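You operate a simulated robot arm through the tools that you are given. There is no shell and no other tool. Be economical: measure what you need, move in short steps, check, and stop when the job is done.

The job below is to be done with a simulated robot arm. You get a single attempt, and the scene is never put back.

TASK
Test the tester's three batteries; put the low one in the orange tray.
Fine: number up; the other two stay in the tester; all other batteries stay where they are.
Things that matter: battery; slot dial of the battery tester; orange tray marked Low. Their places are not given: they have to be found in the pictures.

It is judged by the outcome, as a careful person would: the job done as asked, and still so three seconds after it is handed in. It fails if anything else is knocked over, pushed out of place, dropped, spilled or broken.

THE ROBOT
A 7-joint arm with a two-finger parallel gripper, fixed in place. Base frame: the origin is at the foot of the arm, x ahead of it, y to its left, z up. Lengths are in mm, angles in degrees, forces in N, time in s.
Its first joint turns from -66.0 to 66.0 degrees. Payload 1.57 kg.
The tool frame sits at the grasp point between the pads (the TCP): z along the fingers, y along the line on which they close. The tips reach 30 mm beyond it. Largest opening 110 mm; finger width 24, thickness 12; the body of the gripper, 48 by 112 mm, starts 78 mm behind the TCP.
Orientation is told as [roll, pitch, yaw] about the base's x, y, z axes, in that order, counted from this pose: with the fingers straight down and closing along the base's y, the tool's x points along the base's -x, its y along +y and its z along -z.

THE INTERFACE
- The arm moves only by the tool step_arm. Its arguments are lists of equal length, an entry for each row: "delta_rot": the turn, a rotation vector about the tool's x, y, z in rad, a list of three; "slide": the shift along the tool's x, y, z in mm, a list of three; "claw": the closure, from 0 (fully open) to 1 (shut). In form: {"delta_rot": [[ax, ay, az], ...], "slide": [[tx, ty, tz], ...], "claw": [claw, ...]}. A call has 1 to 12 rows; each row is the pose to reach, as a shift and turn from the pose commanded when the call began, along the tool's axes at that moment. Rows are played at 5 a second. More than 50 mm and 8.6 degrees between two rows, or a gripper value outside its range, and nothing of the call is played. A pose out of reach is approached as far as the arm can. The call stops where the force on the tool passes 40 N (or 10 N more than at its start, if that is more) or the arm is blocked; 0.2 s more then pass. Each finger travels about 108 mm/s and halts on what it meets, pressing with about 24 N; the grip force reading is that of the motor and also rises with nothing between the fingers. The clock runs only during rows and for 0.2 s after the last one: add rows that repeat a pose to give the fingers time. The reply holds the time, the measured pose of the TCP, the force on the tool along the base axes, the opening and the grip force, in the units named above and with some noise, and new pictures: "views" is both (left out), scene, wrist or none.
- Cameras (640 x 400 px; columns grow to the right, rows downward): "scene" is fixed at [158.3, -385.1, 1402.5]; the picture's right is [0.84, -0.54, 0.00], its down [-0.32, -0.49, -0.81] and it looks along [0.44, 0.68, -0.59] (base axes); focal length 356 px, centre (320, 200). "wrist" rides on the gripper at [-36, 0, -80] in the tool frame; the picture's right is [0.00, -1.00, 0.00], its down [0.97, 0.00, -0.24] and it looks along [0.24, 0.00, 0.97] (tool axes); focal length 218 px, centre (320, 200).
- locate(camera, pixels): for up to 12 pixels [column, row] of the newest picture of that camera ("zoom" is the newest enlarged one), the place [x, y, z] in the base frame of the surface seen there, good to about 2 mm. No time passes.
- inspect(camera, box): a new picture of the part [left, top, right, bottom] of that camera's present view, enlarged. No time passes.
- hand_in(): hands the job in; it is judged then, once.

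Work in short steps. Measure before you move; look again where a grasp or a placing could have gone wrong, and mend it. You have 80 turns and 120 pictures in all, those below and enlarged ones among them. Open the gripper and draw the arm clear of the work before you hand the job in, unless the task says otherwise; then end with one line.

The tools are called after "Request:" as name(argument=value, ...) on one line, values as JSON. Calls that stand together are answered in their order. step_arm: Moves the arm, as the interface text tells. Its arguments: {"type":"object","properties":{"delta_rot":{"type":"array","items":{"type":"array","items":{"type":"number"}}},"slide":{"type":"array","items":{"type":"array","items":{"type":"number"}}},"claw":{"type":"array","items":{"type":"number"}},"views":{"type":"string","enum":["both","scene","wrist","none"]}},"required":["delta_rot","slide","claw"]} The other tools are called the same way: locate (camera, pixels) gives the place of the surface under pixels of a picture; inspect (camera, box) takes an enlarged picture of a part of a camera's view; hand_in () hands the job in.

At the start:

```text
time: 0.0
tcp_pos: [405.1, 30.6, 1104.4]
tool_rot: [0.0, 0.1, -0.1]
force: [0.6, 0.6, -0.1]
width: 110.0
gripper_force: 0.1
```

scene: 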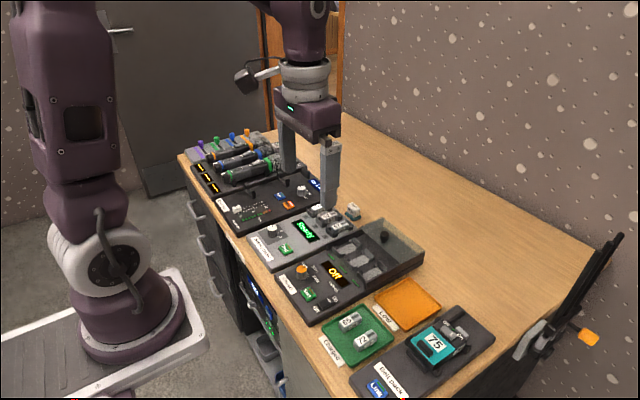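
wrist: 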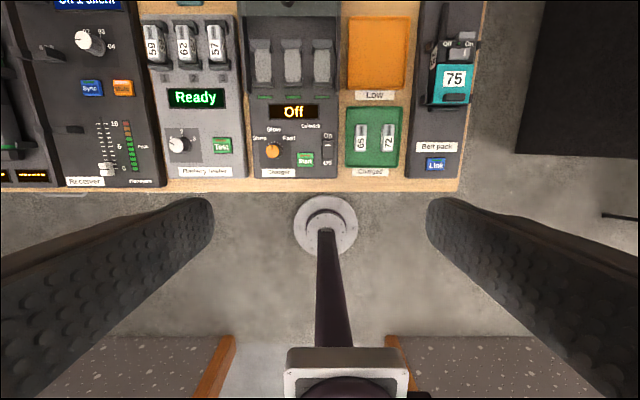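

The tester (wrist ~190,100) shows "Ready", with batteries 59, 62, 57, a dial and a Test button. I'll enlarge it for details.

Request:
inspect(camera="wrist", box=[130, 0, 260, 190])

Request:
inspect(camera="scene", box=[240, 190, 450, 340])

Request:
locate(camera="wrist", pixels=[[153, 42], [183, 42], [215, 42], [178, 145], [222, 146], [376, 52], [195, 98], [160, 170], [235, 170], [190, 85]])

```text
2.11 times, centred on (195, 95) of wrist
```

zoom: 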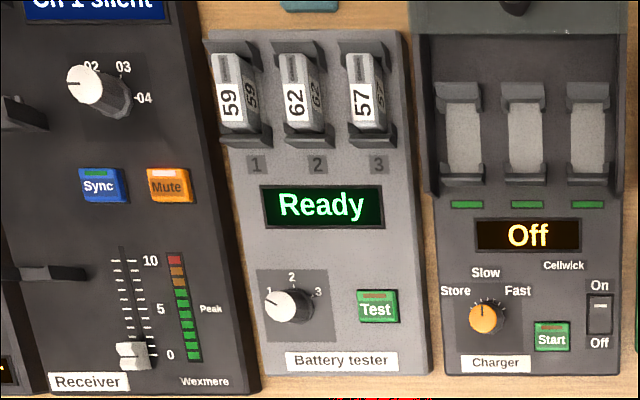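

```text
2.67 times, centred on (345, 265) of scene
```

zoom: 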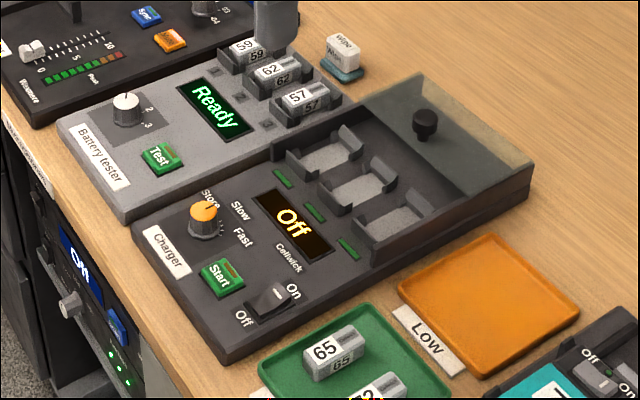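

```text
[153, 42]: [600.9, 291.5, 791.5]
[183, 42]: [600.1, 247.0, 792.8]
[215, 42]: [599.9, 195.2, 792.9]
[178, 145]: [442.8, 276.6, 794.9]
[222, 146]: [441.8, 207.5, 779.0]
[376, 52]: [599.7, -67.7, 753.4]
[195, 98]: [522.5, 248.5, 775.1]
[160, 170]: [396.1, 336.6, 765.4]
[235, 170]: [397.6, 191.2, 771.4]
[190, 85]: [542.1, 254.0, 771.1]
```

The tester face is at about z=771, with the knob near (442,277,795), Test near (442,207,779) and the dial at 1. I'll close the fingers and move above the Test button.

Request:
step_arm(delta_rot=[[0, 0, 0], [0, 0, 0], [0, 0, 0], [0, 0, 0], [0, 0, 0], [0, 0, 0], [0, 0, 0], [0, 0, 0]], slide=[[-5, 22, 27], [-10, 44, 54], [-14, 66, 81], [-18, 88, 108], [-23, 110, 135], [-28, 132, 162], [-33, 154, 189], [-37, 177, 214]], claw=[0.3, 0.6, 1, 1, 1, 1, 1, 1])

```text
time: 1.8
tcp_pos: [442.4, 209.0, 890.2]
tool_rot: [0.0, -0.1, -0.2]
force: [0.1, 0.4, -0.9]
width: 0.0
gripper_force: 21.3
```

scene: 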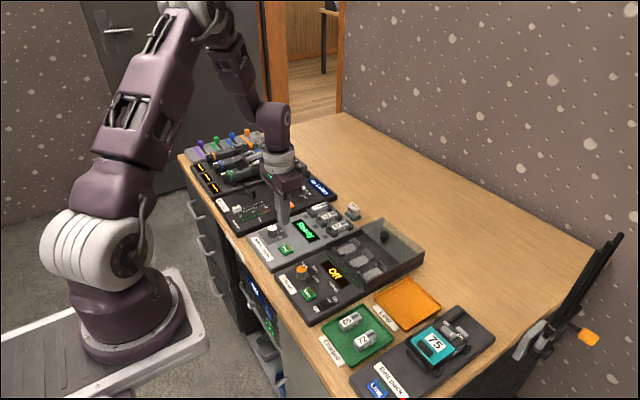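
wrist: 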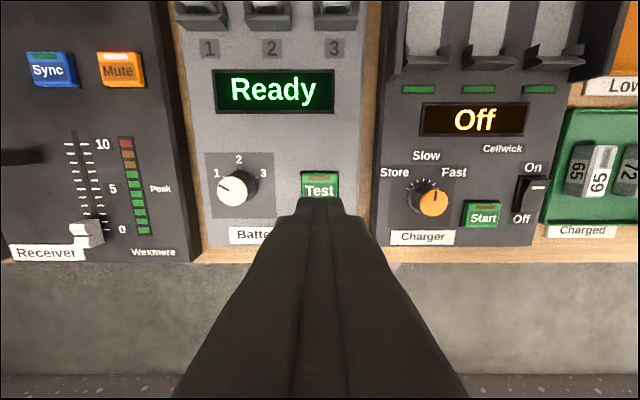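

Request:
inspect(camera="wrist", box=[170, 60, 370, 250])

Request:
locate(camera="wrist", pixels=[[319, 190], [304, 175], [337, 175], [304, 196], [337, 196], [234, 189], [270, 205], [222, 185], [240, 215], [212, 160]])

```text
2.11 times, centred on (270, 155) of wrist
```

zoom: 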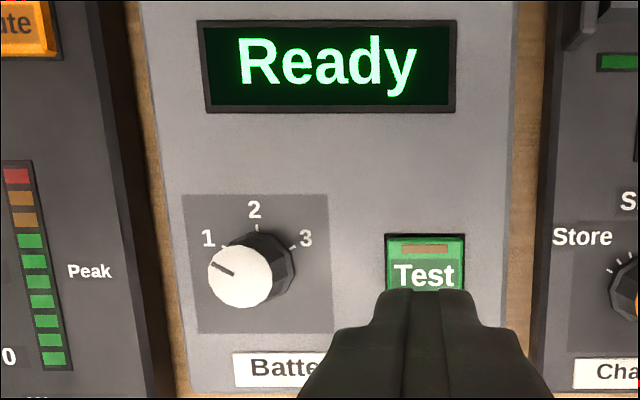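

```text
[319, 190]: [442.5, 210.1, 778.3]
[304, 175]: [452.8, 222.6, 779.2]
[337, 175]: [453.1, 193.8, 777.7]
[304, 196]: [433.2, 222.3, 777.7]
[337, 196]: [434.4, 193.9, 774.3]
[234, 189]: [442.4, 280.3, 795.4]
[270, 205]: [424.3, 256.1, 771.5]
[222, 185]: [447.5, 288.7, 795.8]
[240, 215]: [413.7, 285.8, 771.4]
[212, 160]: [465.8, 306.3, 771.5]
```

The dial is at 1 (pointer up-left). The Test button centre is about (442,208,778), right under the tips, so I'll press it in small steps.

Request:
step_arm(delta_rot=[[0, 0, 0], [0, 0, 0], [0, 0, 0], [0, 0, 0], [0, 0, 0], [0, 0, 0], [0, 0, 0]], slide=[[0, 1, 40], [0, 1, 70], [0, 1, 79], [0, 1, 82], [0, 1, 84], [0, 1, 86], [0, 1, 86]], claw=[1, 1, 1, 1, 1, 1, 1])

```text
time: 3.4
tcp_pos: [443.3, 208.9, 807.6]
tool_rot: [-0.1, 0.0, -0.1]
force: [1.7, -2.4, 6.1]
width: 0.3
gripper_force: 21.1
```

scene: 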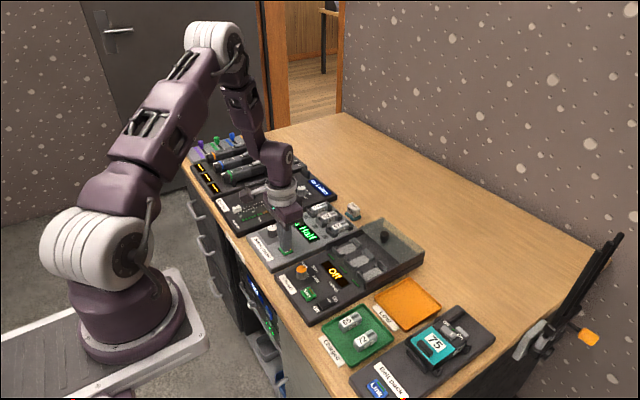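
wrist: 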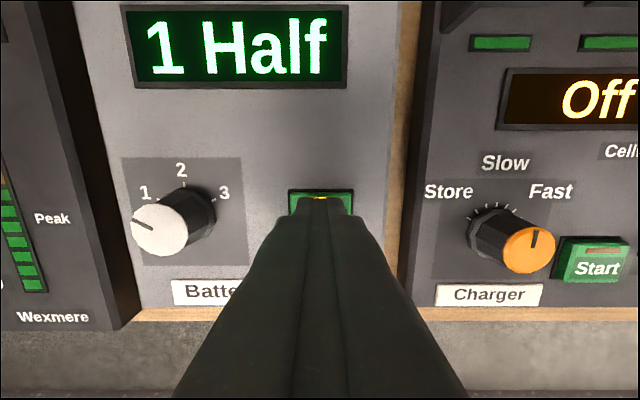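

Pressing worked: the display reads "1 Half". Next I'll lift, move over the knob at (442,280) and open partway.

Request:
step_arm(delta_rot=[[0, 0, 0], [0, 0, 0], [0, 0, 0], [0, 0, 0], [0, 0, 0]], slide=[[0, 0, -30], [0, 0, -60], [0, 35, -60], [0, 71, -60], [0, 71, -60]], claw=[1, 1, 0.7, 0.45, 0.45], views="wrist")

```text
time: 4.6
tcp_pos: [441.4, 280.7, 866.7]
tool_rot: [0.0, 0.0, 0.0]
force: [1.0, 0.5, 0.8]
width: 60.5
gripper_force: 0.1
```

wrist: 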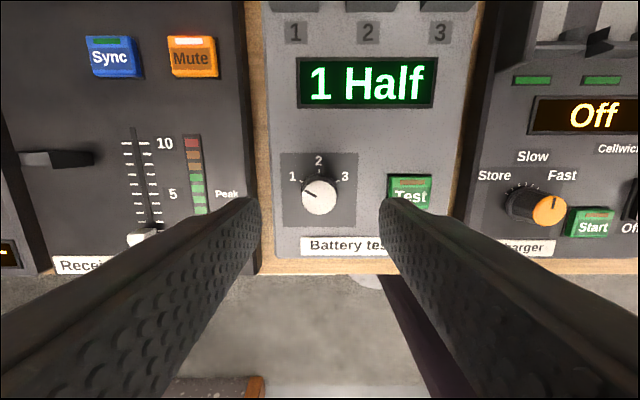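

The knob is centred at (319,197). I'll descend to tips around z=779 and close on it.

Request:
step_arm(delta_rot=[[0, 0, 0], [0, 0, 0], [0, 0, 0], [0, 0, 0], [0, 0, 0], [0, 0, 0]], slide=[[0, 0, 30], [0, 0, 50], [0, 0, 58], [0, 0, 58], [0, 0, 58], [0, 0, 58]], claw=[0.45, 0.45, 0.45, 0.6, 0.8, 0.8], views="wrist")

```text
time: 6.0
tcp_pos: [442.7, 281.4, 807.1]
tool_rot: [0.1, -0.1, 0.0]
force: [0.9, 6.3, -7.8]
width: 27.0
gripper_force: 37.6
```

wrist: 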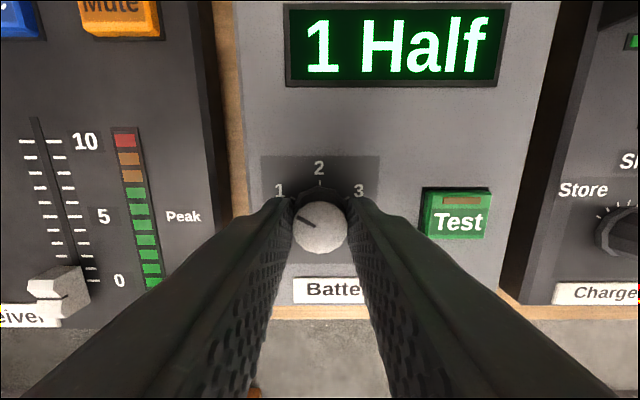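

The knob is gripped (27 mm). I'll turn it about 60° clockwise, which is positive about tool z.

Request:
step_arm(delta_rot=[[0, 0, 0.14], [0, 0, 0.28], [0, 0, 0.42], [0, 0, 0.56], [0, 0, 0.7], [0, 0, 0.84], [0, 0, 0.96], [0, 0, 1.047], [0, 0, 1.047]], slide=[[0, 0, 0], [0, 0, 0], [0, 0, 0], [0, 0, 0], [0, 0, 0], [0, 0, 0], [0, 0, 0], [0, 0, 0], [0, 0, 0]], claw=[0.8, 0.8, 0.8, 0.8, 0.8, 0.8, 0.8, 0.8, 0.8])

```text
time: 8.0
tcp_pos: [442.5, 281.9, 809.0]
tool_rot: [0.1, 0.1, -60.0]
force: [-2.2, 25.4, 2.2]
width: 26.8
gripper_force: 37.8
```

scene: 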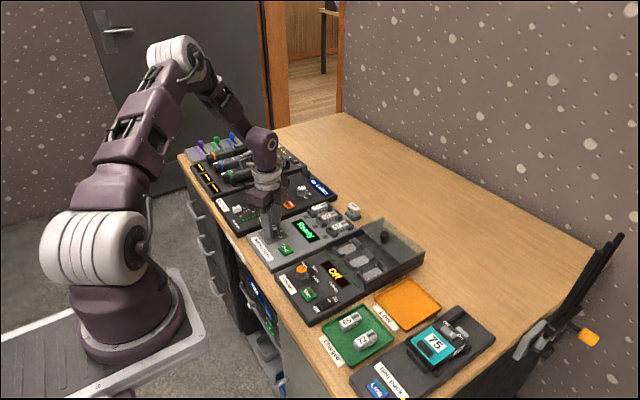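
wrist: 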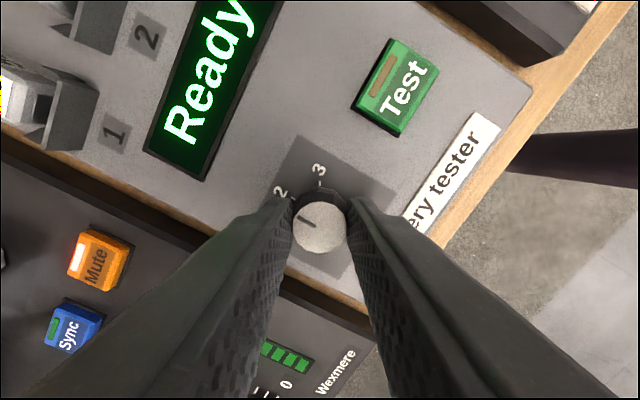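

The pointer now faces 2. I'll release, lift, rotate back to yaw 0 and travel above Test with the fingers closed.

Request:
step_arm(delta_rot=[[0, 0, 0], [0, 0, 0], [0, 0, 0], [0, 0, 0], [0, 0, -0.14], [0, 0, -0.28], [0, 0, -0.42], [0, 0, -0.56], [0, 0, -0.7], [0, 0, -0.84], [0, 0, -0.96], [0, 0, -1.047]], slide=[[0, 0, 0], [0, 0, 0], [0, 0, -20], [0, 0, -50], [0, 0, -50], [-10, -6, -50], [-20, -12, -50], [-30, -18, -50], [-40, -24, -50], [-50, -30, -50], [-62.4, -36, -50], [-62.4, -36, -50]], claw=[0.65, 0.55, 0.55, 0.55, 0.55, 0.55, 0.7, 0.8, 1, 1, 1, 1], views="wrist")

```text
time: 10.6
tcp_pos: [442.2, 207.8, 859.0]
tool_rot: [0.0, 0.0, 0.0]
force: [-0.4, -0.1, -0.4]
width: 0.0
gripper_force: 21.5
```

wrist: 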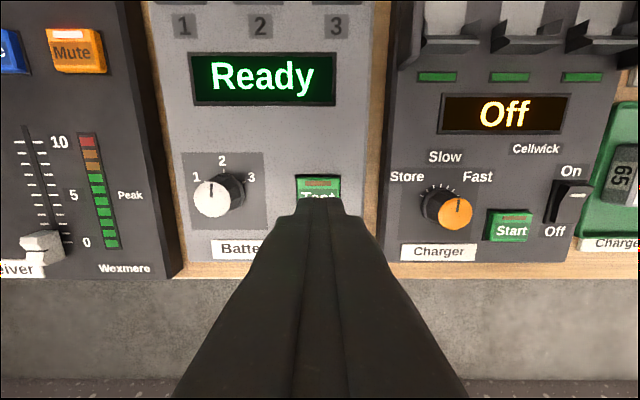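

The dial is at 2, and the TCP is at (442,208,859). I'll press Test by going down to about z=806, then come back up.

Request:
step_arm(delta_rot=[[0, 0, 0], [0, 0, 0], [0, 0, 0], [0, 0, 0], [0, 0, 0], [0, 0, 0]], slide=[[0, 0, 30], [0, 0, 47], [0, 0, 50], [0, 0, 53], [0, 0, 54], [0, 0, 54]], claw=[1, 1, 1, 1, 1, 1], views="wrist")

```text
time: 12.0
tcp_pos: [442.3, 208.4, 804.4]
tool_rot: [0.1, 0.0, -0.1]
force: [-1.1, 0.1, 12.2]
width: 0.0
gripper_force: 20.8
```

wrist: 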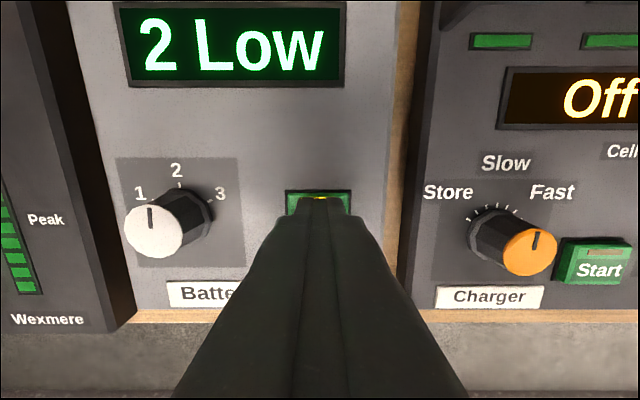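

Slot 2 is Low, but the task asks for all three to be tested. I'll go back to the knob for slot 3.

Request:
step_arm(delta_rot=[[0, 0, 0], [0, 0, 0], [0, 0, 0], [0, 0, 0], [0, 0, 0], [0, 0, 0], [0, 0, 0], [0, 0, 0], [0, 0, 0], [0, 0, 0], [0, 0, 0]], slide=[[0, 0, -30], [0, 0, -60], [0, 36, -60], [0, 73, -60], [0, 73, -60], [0, 73, -30], [0, 73, -10], [0, 73, 3], [0, 73, 3], [0, 73, 3], [0, 73, 3]], claw=[1, 1, 0.7, 0.45, 0.45, 0.45, 0.45, 0.45, 0.6, 0.8, 0.8], views="wrist")

```text
time: 14.5
tcp_pos: [444.6, 281.1, 801.8]
tool_rot: [0.0, -0.2, 0.0]
force: [-0.5, -2.1, 6.8]
width: 27.7
gripper_force: 3.2
stopped in row 11: the force on the tool passed its limit (the readings are from after the stop); the commanded pose is now the measured one
```

wrist: 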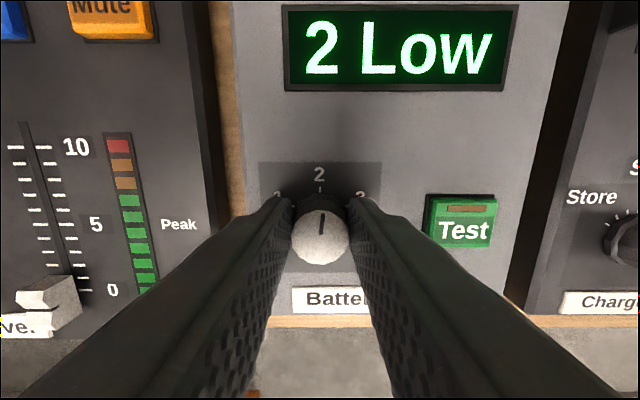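

I went about 6 mm too low and the tips touched the face plate. I'll open a little, rise 6 mm, regrip and look.

Request:
step_arm(delta_rot=[[0, 0, 0], [0, 0, 0], [0, 0, 0], [0, 0, 0], [0, 0, 0]], slide=[[0, 0, -1], [2, 0, -6], [2, 0, -6], [2, 0, -6], [2, 0, -6]], claw=[0.6, 0.6, 0.7, 0.8, 0.8], views="wrist")

```text
time: 15.7
tcp_pos: [442.1, 282.3, 808.4]
tool_rot: [0.1, -0.3, -0.1]
force: [0.7, -0.1, 1.0]
width: 26.7
gripper_force: 38.0
```

wrist: 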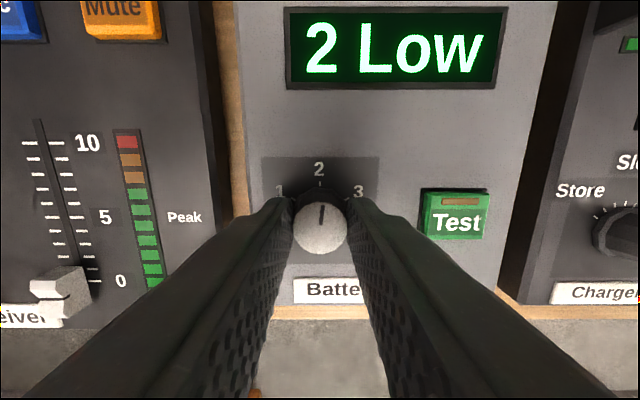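

The grip is good and the pointer is at 2. I'll turn about 60° clockwise to reach 3.

Request:
step_arm(delta_rot=[[0, 0, 0.14], [0, 0, 0.28], [0, 0, 0.42], [0, 0, 0.56], [0, 0, 0.7], [0, 0, 0.84], [0, 0, 0.96], [0, 0, 1.035], [0, 0, 1.035]], slide=[[0, 0, 0], [0, 0, 0], [0, 0, 0], [0, 0, 0], [0, 0, 0], [0, 0, 0], [0, 0, 0], [0, 0, 0], [0, 0, 0]], claw=[0.8, 0.8, 0.8, 0.8, 0.8, 0.8, 0.8, 0.8, 0.8], views="wrist")

```text
time: 17.7
tcp_pos: [441.7, 283.0, 806.9]
tool_rot: [0.2, -0.1, -59.4]
force: [-4.9, -7.4, 14.7]
width: 27.0
gripper_force: 37.6
```

wrist: 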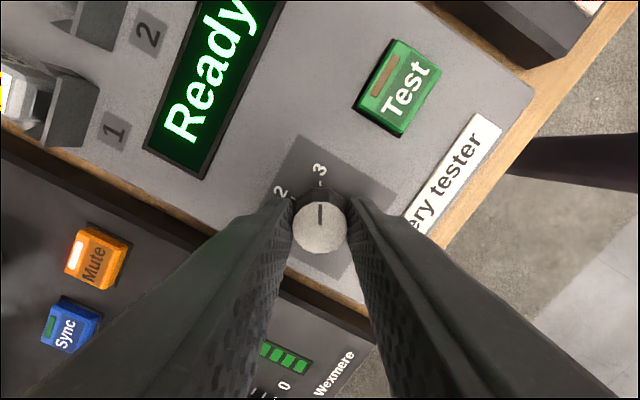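

The pointer is at 3 and the display says Ready. I'll release, lift, rotate back and go above Test.

Request:
step_arm(delta_rot=[[0, 0, 0], [0, 0, 0], [0, 0, 0], [0, 0, 0], [0, 0, -0.14], [0, 0, -0.28], [0, 0, -0.42], [0, 0, -0.56], [0, 0, -0.7], [0, 0, -0.84], [0, 0, -0.96], [0, 0, -1.035]], slide=[[0, 0, 0], [0, 0, 0], [0, 0, -20], [0, 0, -50], [0, 0, -50], [-10, -6, -50], [-20, -12, -50], [-30, -18, -50], [-40, -24, -50], [-50, -30, -50], [-62.4, -37, -50], [-63.4, -37, -50]], claw=[0.65, 0.55, 0.55, 0.55, 0.55, 0.55, 0.7, 0.8, 1, 1, 1, 1], views="none")

Request:
step_arm(delta_rot=[[0, 0, 0], [0, 0, 0], [0, 0, 0], [0, 0, 0], [0, 0, 0], [0, 0, 0]], slide=[[0, 0, 30], [0, 0, 47], [0, 0, 50], [0, 0, 52], [0, 0, 53], [0, 0, 53]], claw=[1, 1, 1, 1, 1, 1], views="wrist")

```text
time: 20.3
tcp_pos: [443.8, 209.6, 857.6]
tool_rot: [-0.1, -0.3, 0.1]
force: [0.6, -0.5, 0.4]
width: 0.1
gripper_force: 21.1
```

```text
time: 21.7
tcp_pos: [442.9, 208.3, 804.5]
tool_rot: [0.1, -0.2, -0.1]
force: [-3.4, 2.7, 10.3]
width: 0.0
gripper_force: 21.0
```

wrist: 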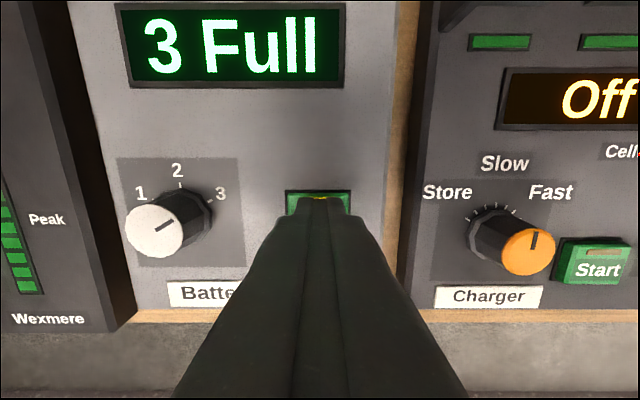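

Results are 1 Half, 2 Low, 3 Full, so battery 62 in slot 2 is the low one. I'll rise and move toward (570,247) to look at it closely.

Request:
step_arm(delta_rot=[[0, 0, 0], [0, 0, 0], [0, 0, 0], [0, 0, 0], [0, 0, 0], [0, 0, 0]], slide=[[0, 0, -40], [0, 0, -85], [-35, 10, -100], [-70, 20, -110], [-105, 30, -110], [-128, 38, -110]], claw=[1, 1, 0.8, 0.5, 0.5, 0.5])

```text
time: 23.1
tcp_pos: [570.6, 244.2, 915.9]
tool_rot: [-0.1, -0.2, -0.1]
force: [-0.6, 0.8, 1.0]
width: 55.1
gripper_force: 0.1
```

scene: 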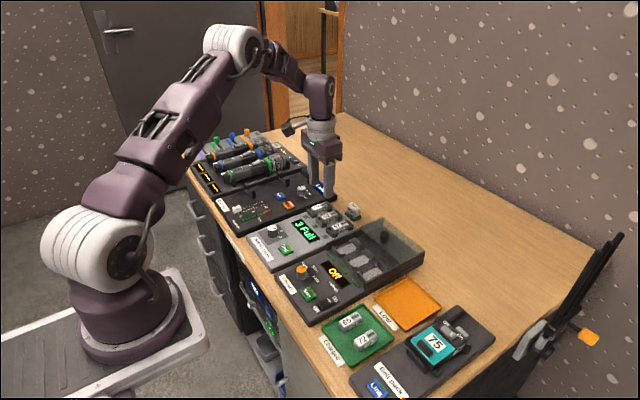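
wrist: 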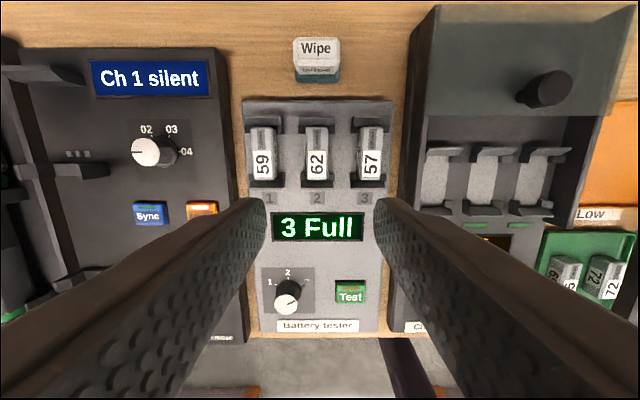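

Request:
inspect(camera="wrist", box=[240, 95, 400, 205])

Request:
locate(camera="wrist", pixels=[[317, 135], [317, 172], [307, 160], [327, 160], [264, 160], [371, 160], [317, 184], [317, 120], [274, 160], [362, 160], [290, 150], [344, 150]])

Request:
inspect(camera="scene", box=[290, 195, 370, 245])

```text
3.64 times, centred on (320, 150) of wrist
```

zoom: 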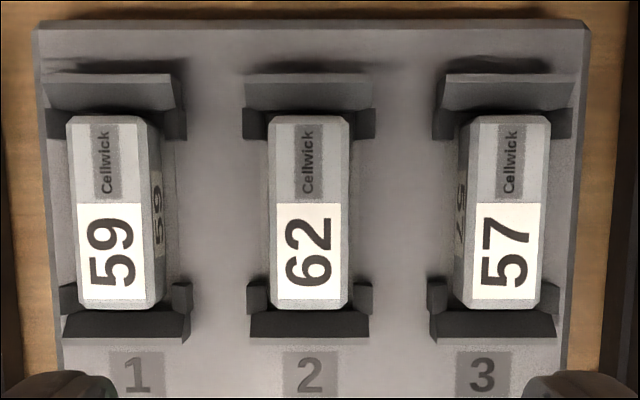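

```text
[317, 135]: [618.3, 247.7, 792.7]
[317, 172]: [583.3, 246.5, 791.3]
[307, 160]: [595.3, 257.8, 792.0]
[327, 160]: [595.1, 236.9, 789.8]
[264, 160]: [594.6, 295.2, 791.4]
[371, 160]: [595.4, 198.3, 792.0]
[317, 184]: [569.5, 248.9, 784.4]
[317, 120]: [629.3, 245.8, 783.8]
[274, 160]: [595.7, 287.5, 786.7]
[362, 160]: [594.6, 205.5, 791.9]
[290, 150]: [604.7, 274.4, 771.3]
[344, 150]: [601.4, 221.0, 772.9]
```

```text
8.00 times, centred on (330, 220) of scene
```

zoom: 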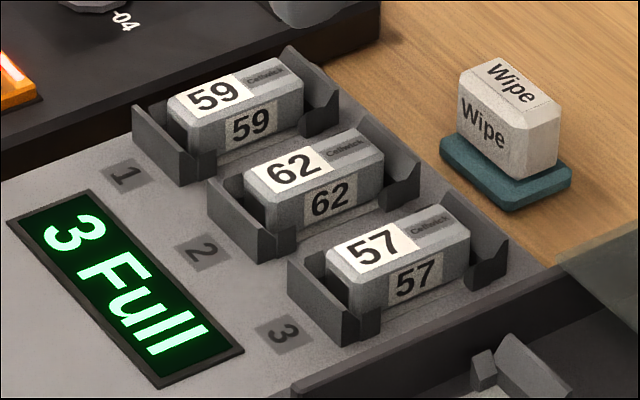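

Battery 62's top is at about (601,247,792) and roughly 22–24 mm wide, with 25 mm gaps to its neighbours. I'll set a 37 mm opening and go above it.

Request:
step_arm(delta_rot=[[0, 0, 0], [0, 0, 0], [0, 0, 0], [0, 0, 0]], slide=[[-15, 1, 20], [-31, 3, 40], [-31, 3, 50], [-31, 3, 50]], claw=[0.6, 0.665, 0.665, 0.665])

```text
time: 24.1
tcp_pos: [603.4, 250.3, 865.0]
tool_rot: [0.0, -0.2, -0.1]
force: [0.4, 0.6, -0.6]
width: 36.6
gripper_force: 0.0
```

scene: 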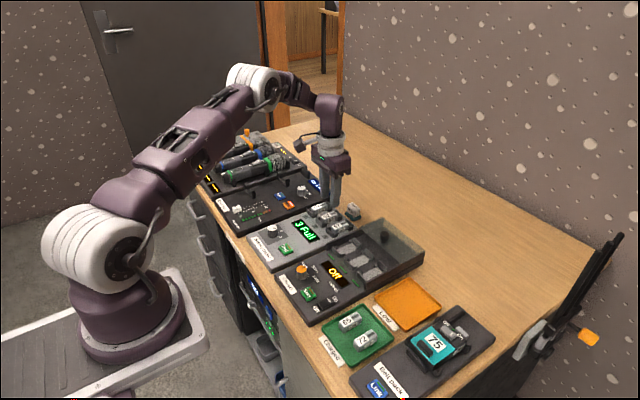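
wrist: 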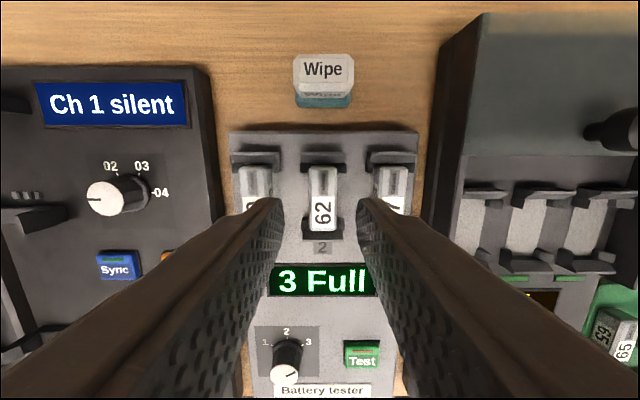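

The battery appears at column 323, so it is about 2 mm toward −y. I'll measure it again before descending.

Request:
locate(camera="wrist", pixels=[[323, 178], [323, 212], [311, 195], [335, 195], [323, 195]])

Request:
inspect(camera="wrist", box=[230, 130, 420, 250])

```text
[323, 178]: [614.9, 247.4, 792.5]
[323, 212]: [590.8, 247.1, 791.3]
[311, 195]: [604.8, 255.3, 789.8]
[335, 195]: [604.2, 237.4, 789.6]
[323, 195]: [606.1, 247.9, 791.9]
```

```text
3.33 times, centred on (325, 190) of wrist
```

zoom: 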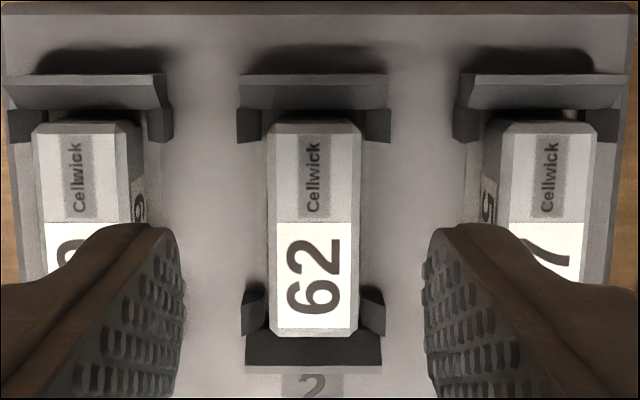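

The battery centre is y≈247. I'll shift −3 mm, descend to TCP z≈807 without closing yet, and check forces.

Request:
step_arm(delta_rot=[[0, 0, 0], [0, 0, 0], [0, 0, 0], [0, 0, 0], [0, 0, 0], [0, 0, 0]], slide=[[1, -3, 0], [1, -3, 15], [1, -3, 30], [1, -3, 42], [1, -3, 52], [1, -3, 58]], claw=[0.665, 0.665, 0.665, 0.665, 0.665, 0.665])

```text
time: 25.5
tcp_pos: [601.1, 245.7, 807.6]
tool_rot: [0.0, -0.2, -0.2]
force: [-0.6, 0.2, -0.1]
width: 37.1
gripper_force: 0.0
```

scene: 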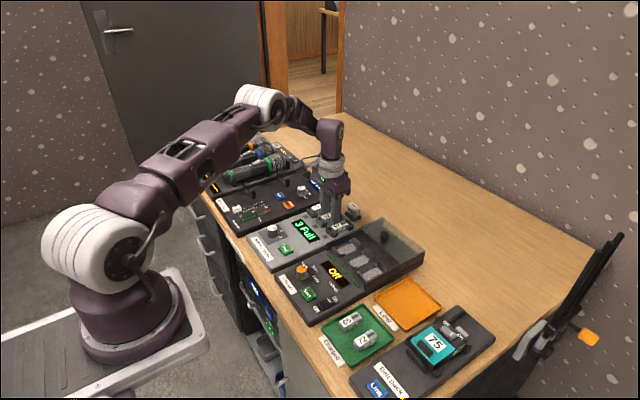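
wrist: 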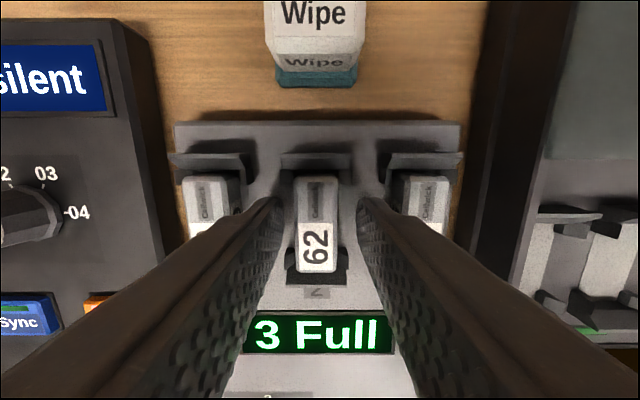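

No contact, and the fingers straddle battery 62 at column 317. I'll close and lift gently.

Request:
step_arm(delta_rot=[[0, 0, 0], [0, 0, 0], [0, 0, 0], [0, 0, 0], [0, 0, 0], [0, 0, 0]], slide=[[0, 1, 0], [0, 1, 0], [0, 1, 0], [0, 1, -3], [0, 1, -6], [0, 1, -10]], claw=[0.75, 0.85, 0.85, 0.85, 0.85, 0.85])

```text
time: 26.9
tcp_pos: [601.9, 248.3, 816.0]
tool_rot: [0.0, -0.2, -0.1]
force: [-0.1, 0.1, -0.2]
width: 20.2
gripper_force: 0.1
```

scene: 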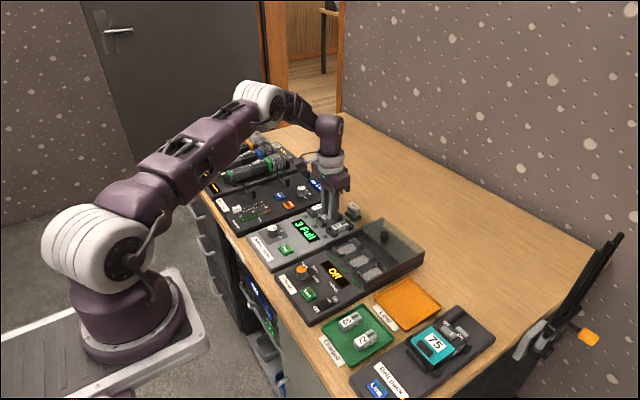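
wrist: 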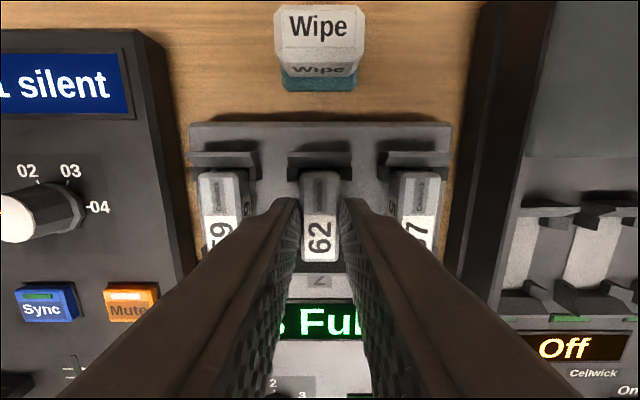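

Width is 20.2 mm but the grip force is near zero, so I'm not sure it's held. I'll look closely.

Request:
inspect(camera="wrist", box=[250, 140, 390, 270])

Request:
inspect(camera="scene", box=[290, 185, 370, 245])

Request:
locate(camera="wrist", pixels=[[320, 195], [320, 225], [320, 250], [230, 195], [320, 265]])

```text
3.08 times, centred on (320, 205) of wrist
```

zoom: 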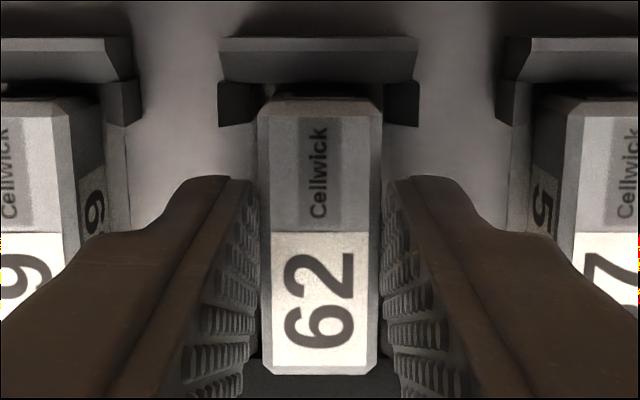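

```text
6.67 times, centred on (330, 215) of scene
```

zoom: 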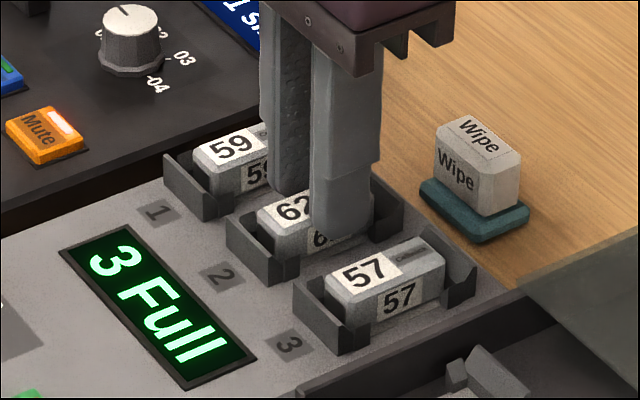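

```text
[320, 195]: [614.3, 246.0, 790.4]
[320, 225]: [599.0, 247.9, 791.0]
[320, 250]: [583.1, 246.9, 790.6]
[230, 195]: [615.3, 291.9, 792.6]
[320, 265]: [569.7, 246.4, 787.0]
```

Battery 62 stayed seated (top z≈791), so the grip was too light. I'll go back down to z≈805 and close fully.

Request:
step_arm(delta_rot=[[0, 0, 0], [0, 0, 0], [0, 0, 0], [0, 0, 0], [0, 0, 0], [0, 0, 0]], slide=[[0, 0, 0], [0, 0, 6], [0, 0, 11], [0, 0, 11], [0, 0, 11], [0, 0, 11]], claw=[0.75, 0.75, 0.75, 0.9, 1, 1], views="wrist")

```text
time: 28.3
tcp_pos: [601.4, 246.7, 806.3]
tool_rot: [0.0, -0.1, -0.1]
force: [0.0, -0.9, 2.4]
width: 18.9
gripper_force: 23.9
```

wrist: 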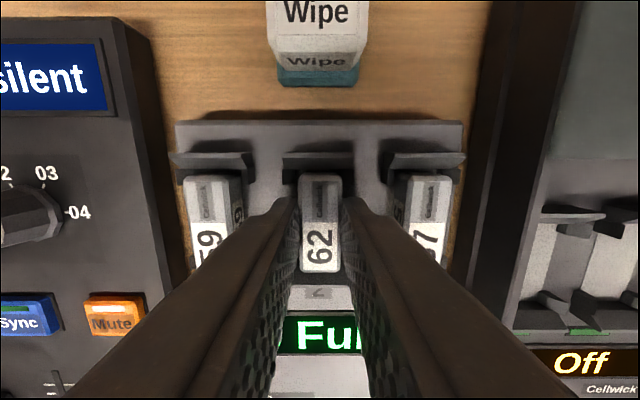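

Now it's firmly gripped: 18.9 mm at 24 N. I'll lift slowly.

Request:
step_arm(delta_rot=[[0, 0, 0], [0, 0, 0], [0, 0, 0], [0, 0, 0], [0, 0, 0], [0, 0, 0]], slide=[[0, 0, -3], [0, 0, -7], [0, 0, -14], [0, 0, -25], [0, 0, -40], [0, 0, -55]], claw=[1, 1, 1, 1, 1, 1])

```text
time: 29.7
tcp_pos: [600.9, 247.0, 862.8]
tool_rot: [0.0, -0.1, -0.1]
force: [0.1, 0.1, -0.9]
width: 19.0
gripper_force: 23.6
```

scene: 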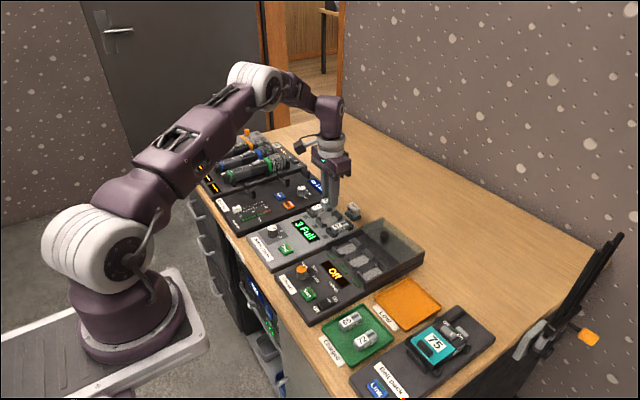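
wrist: 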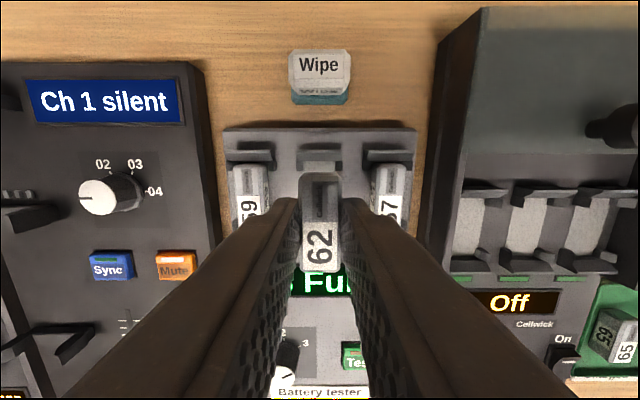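

Battery 62 is held and out of its slot. I'll raise it to z≈930 and carry it to above the Low tray near (600,−68).

Request:
step_arm(delta_rot=[[0, 0, 0], [0, 0, 0], [0, 0, 0], [0, 0, 0], [0, 0, 0], [0, 0, 0], [0, 0, 0], [0, 0, 0], [0, 0, 0], [0, 0, 0], [0, 0, 0]], slide=[[0, 0, -35], [0, 0, -65], [0, -35, -65], [0, -70, -65], [0, -105, -65], [0, -140, -65], [0, -175, -65], [0, -210, -65], [0, -245, -65], [0, -280, -65], [0, -315, -65]], claw=[1, 1, 1, 1, 1, 1, 1, 1, 1, 1, 1])

```text
time: 32.1
tcp_pos: [600.4, -70.3, 925.2]
tool_rot: [-0.1, -0.2, 0.0]
force: [-0.3, -0.3, -0.7]
width: 19.0
gripper_force: 24.1
```

scene: 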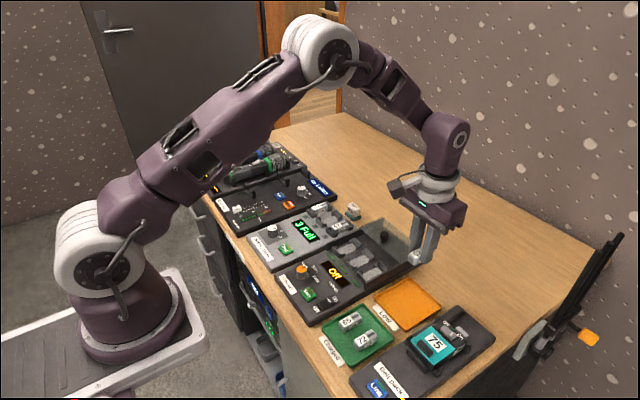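
wrist: 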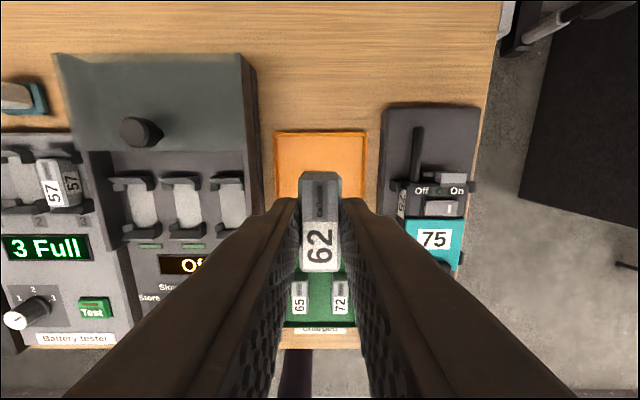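

Request:
locate(camera="wrist", pixels=[[278, 140], [364, 140], [285, 180], [358, 180], [274, 133], [367, 133], [283, 205], [320, 150], [418, 140], [435, 225], [235, 150], [140, 130]])

Request:
locate(camera="scene", pixels=[[410, 279], [373, 300], [442, 305], [406, 329], [407, 304], [455, 318], [417, 243]])

Request:
inspect(camera="scene", box=[340, 210, 500, 380])

```text
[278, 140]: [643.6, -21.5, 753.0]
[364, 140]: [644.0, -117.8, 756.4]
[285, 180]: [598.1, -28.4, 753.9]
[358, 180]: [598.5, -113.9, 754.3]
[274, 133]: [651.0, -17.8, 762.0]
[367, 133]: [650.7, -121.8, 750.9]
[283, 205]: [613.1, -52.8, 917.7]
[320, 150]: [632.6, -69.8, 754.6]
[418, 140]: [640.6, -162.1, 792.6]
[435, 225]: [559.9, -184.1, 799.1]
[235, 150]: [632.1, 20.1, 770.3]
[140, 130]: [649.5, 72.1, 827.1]
```

```text
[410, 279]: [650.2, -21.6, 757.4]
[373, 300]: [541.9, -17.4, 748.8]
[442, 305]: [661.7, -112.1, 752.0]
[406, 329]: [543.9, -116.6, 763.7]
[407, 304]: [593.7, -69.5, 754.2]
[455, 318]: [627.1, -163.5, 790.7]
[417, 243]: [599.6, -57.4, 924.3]
```

```text
2.35 times, centred on (420, 295) of scene
```

zoom: 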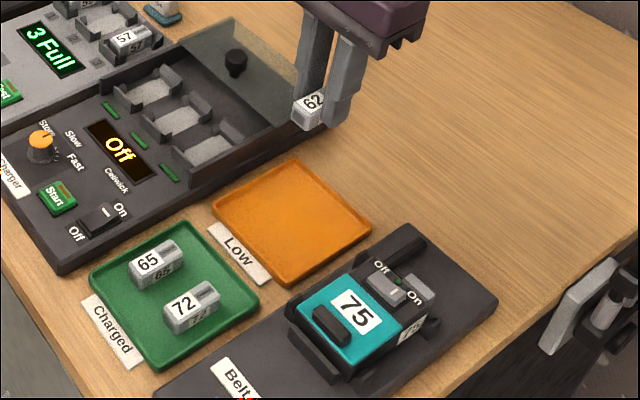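

The tray spans x 543–651 and y −120 to −18, with its floor at z≈754. The battery is centred over it, so I'll descend most of the way.

Request:
step_arm(delta_rot=[[0, 0, 0], [0, 0, 0], [0, 0, 0], [0, 0, 0], [0, 0, 0]], slide=[[2, 0, 40], [2, 0, 80], [2, 0, 110], [2, 0, 125], [2, 0, 131]], claw=[1, 1, 1, 1, 1])

```text
time: 33.3
tcp_pos: [598.3, -67.4, 796.1]
tool_rot: [0.0, -0.2, -0.1]
force: [-0.7, -0.3, -0.3]
width: 19.1
gripper_force: 24.2
```

scene: 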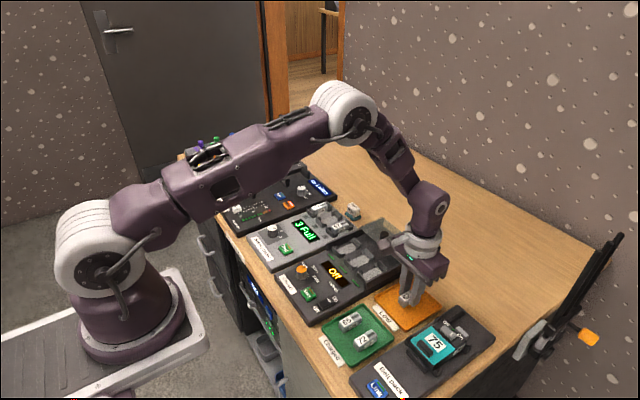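
wrist: 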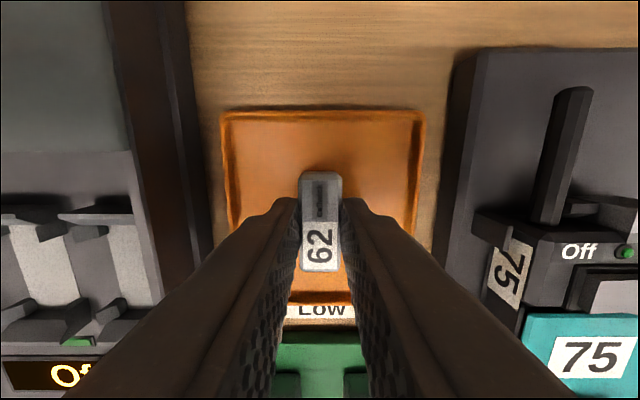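

No contact yet. I'll lower in 2 mm rows to feel for the floor, expecting it near TCP z≈787.

Request:
step_arm(delta_rot=[[0, 0, 0], [0, 0, 0], [0, 0, 0]], slide=[[0, 0, 2], [0, 0, 4], [0, 0, 6]], claw=[1, 1, 1], views="none")

Request:
locate(camera="wrist", pixels=[[320, 200], [320, 235]])

```text
time: 34.1
tcp_pos: [597.9, -67.3, 789.6]
tool_rot: [0.0, -0.2, -0.1]
force: [0.1, 0.0, -0.7]
width: 19.0
gripper_force: 23.8
```

```text
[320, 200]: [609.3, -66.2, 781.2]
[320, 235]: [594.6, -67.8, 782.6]
```

Request:
step_arm(delta_rot=[[0, 0, 0], [0, 0, 0], [0, 0, 0]], slide=[[0, 0, 1], [0, 0, 2], [0, 0, 2.5]], claw=[1, 1, 1], views="wrist")

```text
time: 34.9
tcp_pos: [599.4, -67.0, 787.7]
tool_rot: [0.0, -0.3, -0.1]
force: [-2.7, 1.7, 18.2]
width: 18.8
gripper_force: 24.0
```

wrist: 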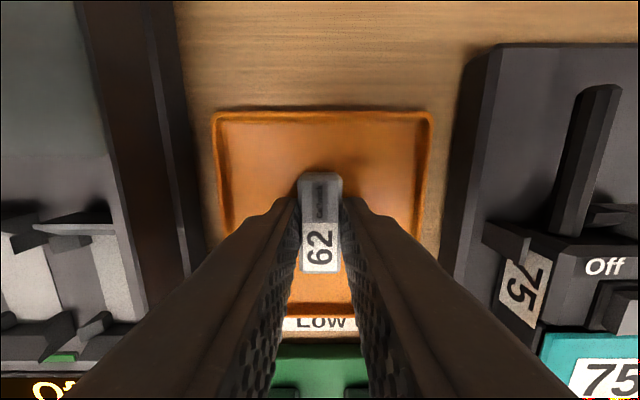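

The force is up to 18 N, so the battery is on the tray floor. I'll back off 1 mm, open to about 45 mm, then rise straight up.

Request:
step_arm(delta_rot=[[0, 0, 0], [0, 0, 0], [0, 0, 0], [0, 0, 0], [0, 0, 0], [0, 0, 0], [0, 0, 0], [0, 0, 0], [0, 0, 0]], slide=[[0, 0, -1], [0, 0, -1], [0, 0, -1], [0, 0, -1], [0, 0, -20], [0, 0, -50], [0, 0, -90], [0, 0, -130], [40, 0, -170]], claw=[1, 0.8, 0.6, 0.6, 0.6, 0.6, 0.6, 0.6, 0.6])

```text
refused: row 9 steps farther than a row can; nothing moved
```

Row 9 was too long a step, so I'll shorten it.

Request:
step_arm(delta_rot=[[0, 0, 0], [0, 0, 0], [0, 0, 0], [0, 0, 0], [0, 0, 0], [0, 0, 0], [0, 0, 0], [0, 0, 0], [0, 0, 0], [0, 0, 0]], slide=[[0, 0, -1], [0, 0, -1], [0, 0, -1], [0, 0, -1], [0, 0, -20], [0, 0, -50], [0, 0, -90], [0, 0, -130], [20, 0, -165], [55, 0, -200]], claw=[1, 0.8, 0.6, 0.6, 0.6, 0.6, 0.6, 0.6, 0.6, 0.6])

```text
time: 37.1
tcp_pos: [544.4, -65.7, 988.4]
tool_rot: [0.0, -0.2, -0.2]
force: [-0.9, 0.0, 0.7]
width: 44.0
gripper_force: 0.1
```

scene: 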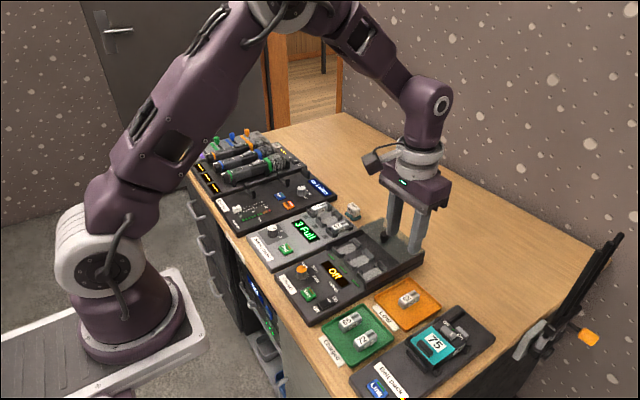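
wrist: 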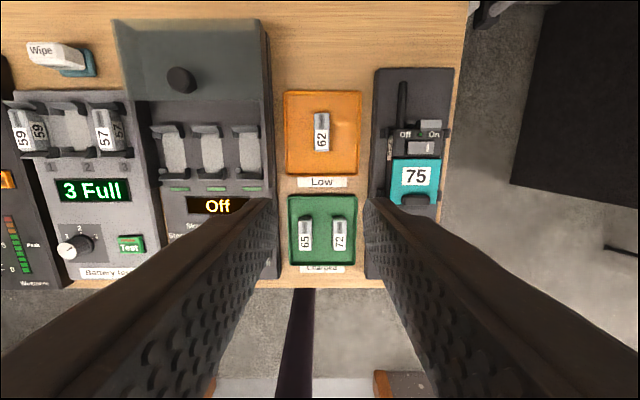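

Battery 62 lies number up in the Low tray, 59 and 57 are still in the tester, and the other batteries haven't moved. The arm is clear, so I'll hand in.

Request:
hand_in()

```text
The job is handed in.
```

I tested all three batteries: slot 1 (59) read Half, slot 2 (62) read Low and slot 3 (57) read Full. Battery 62 is now number up in the orange Low tray, with 59 and 57 still in the tester, the other batteries where they were, and the job handed in.
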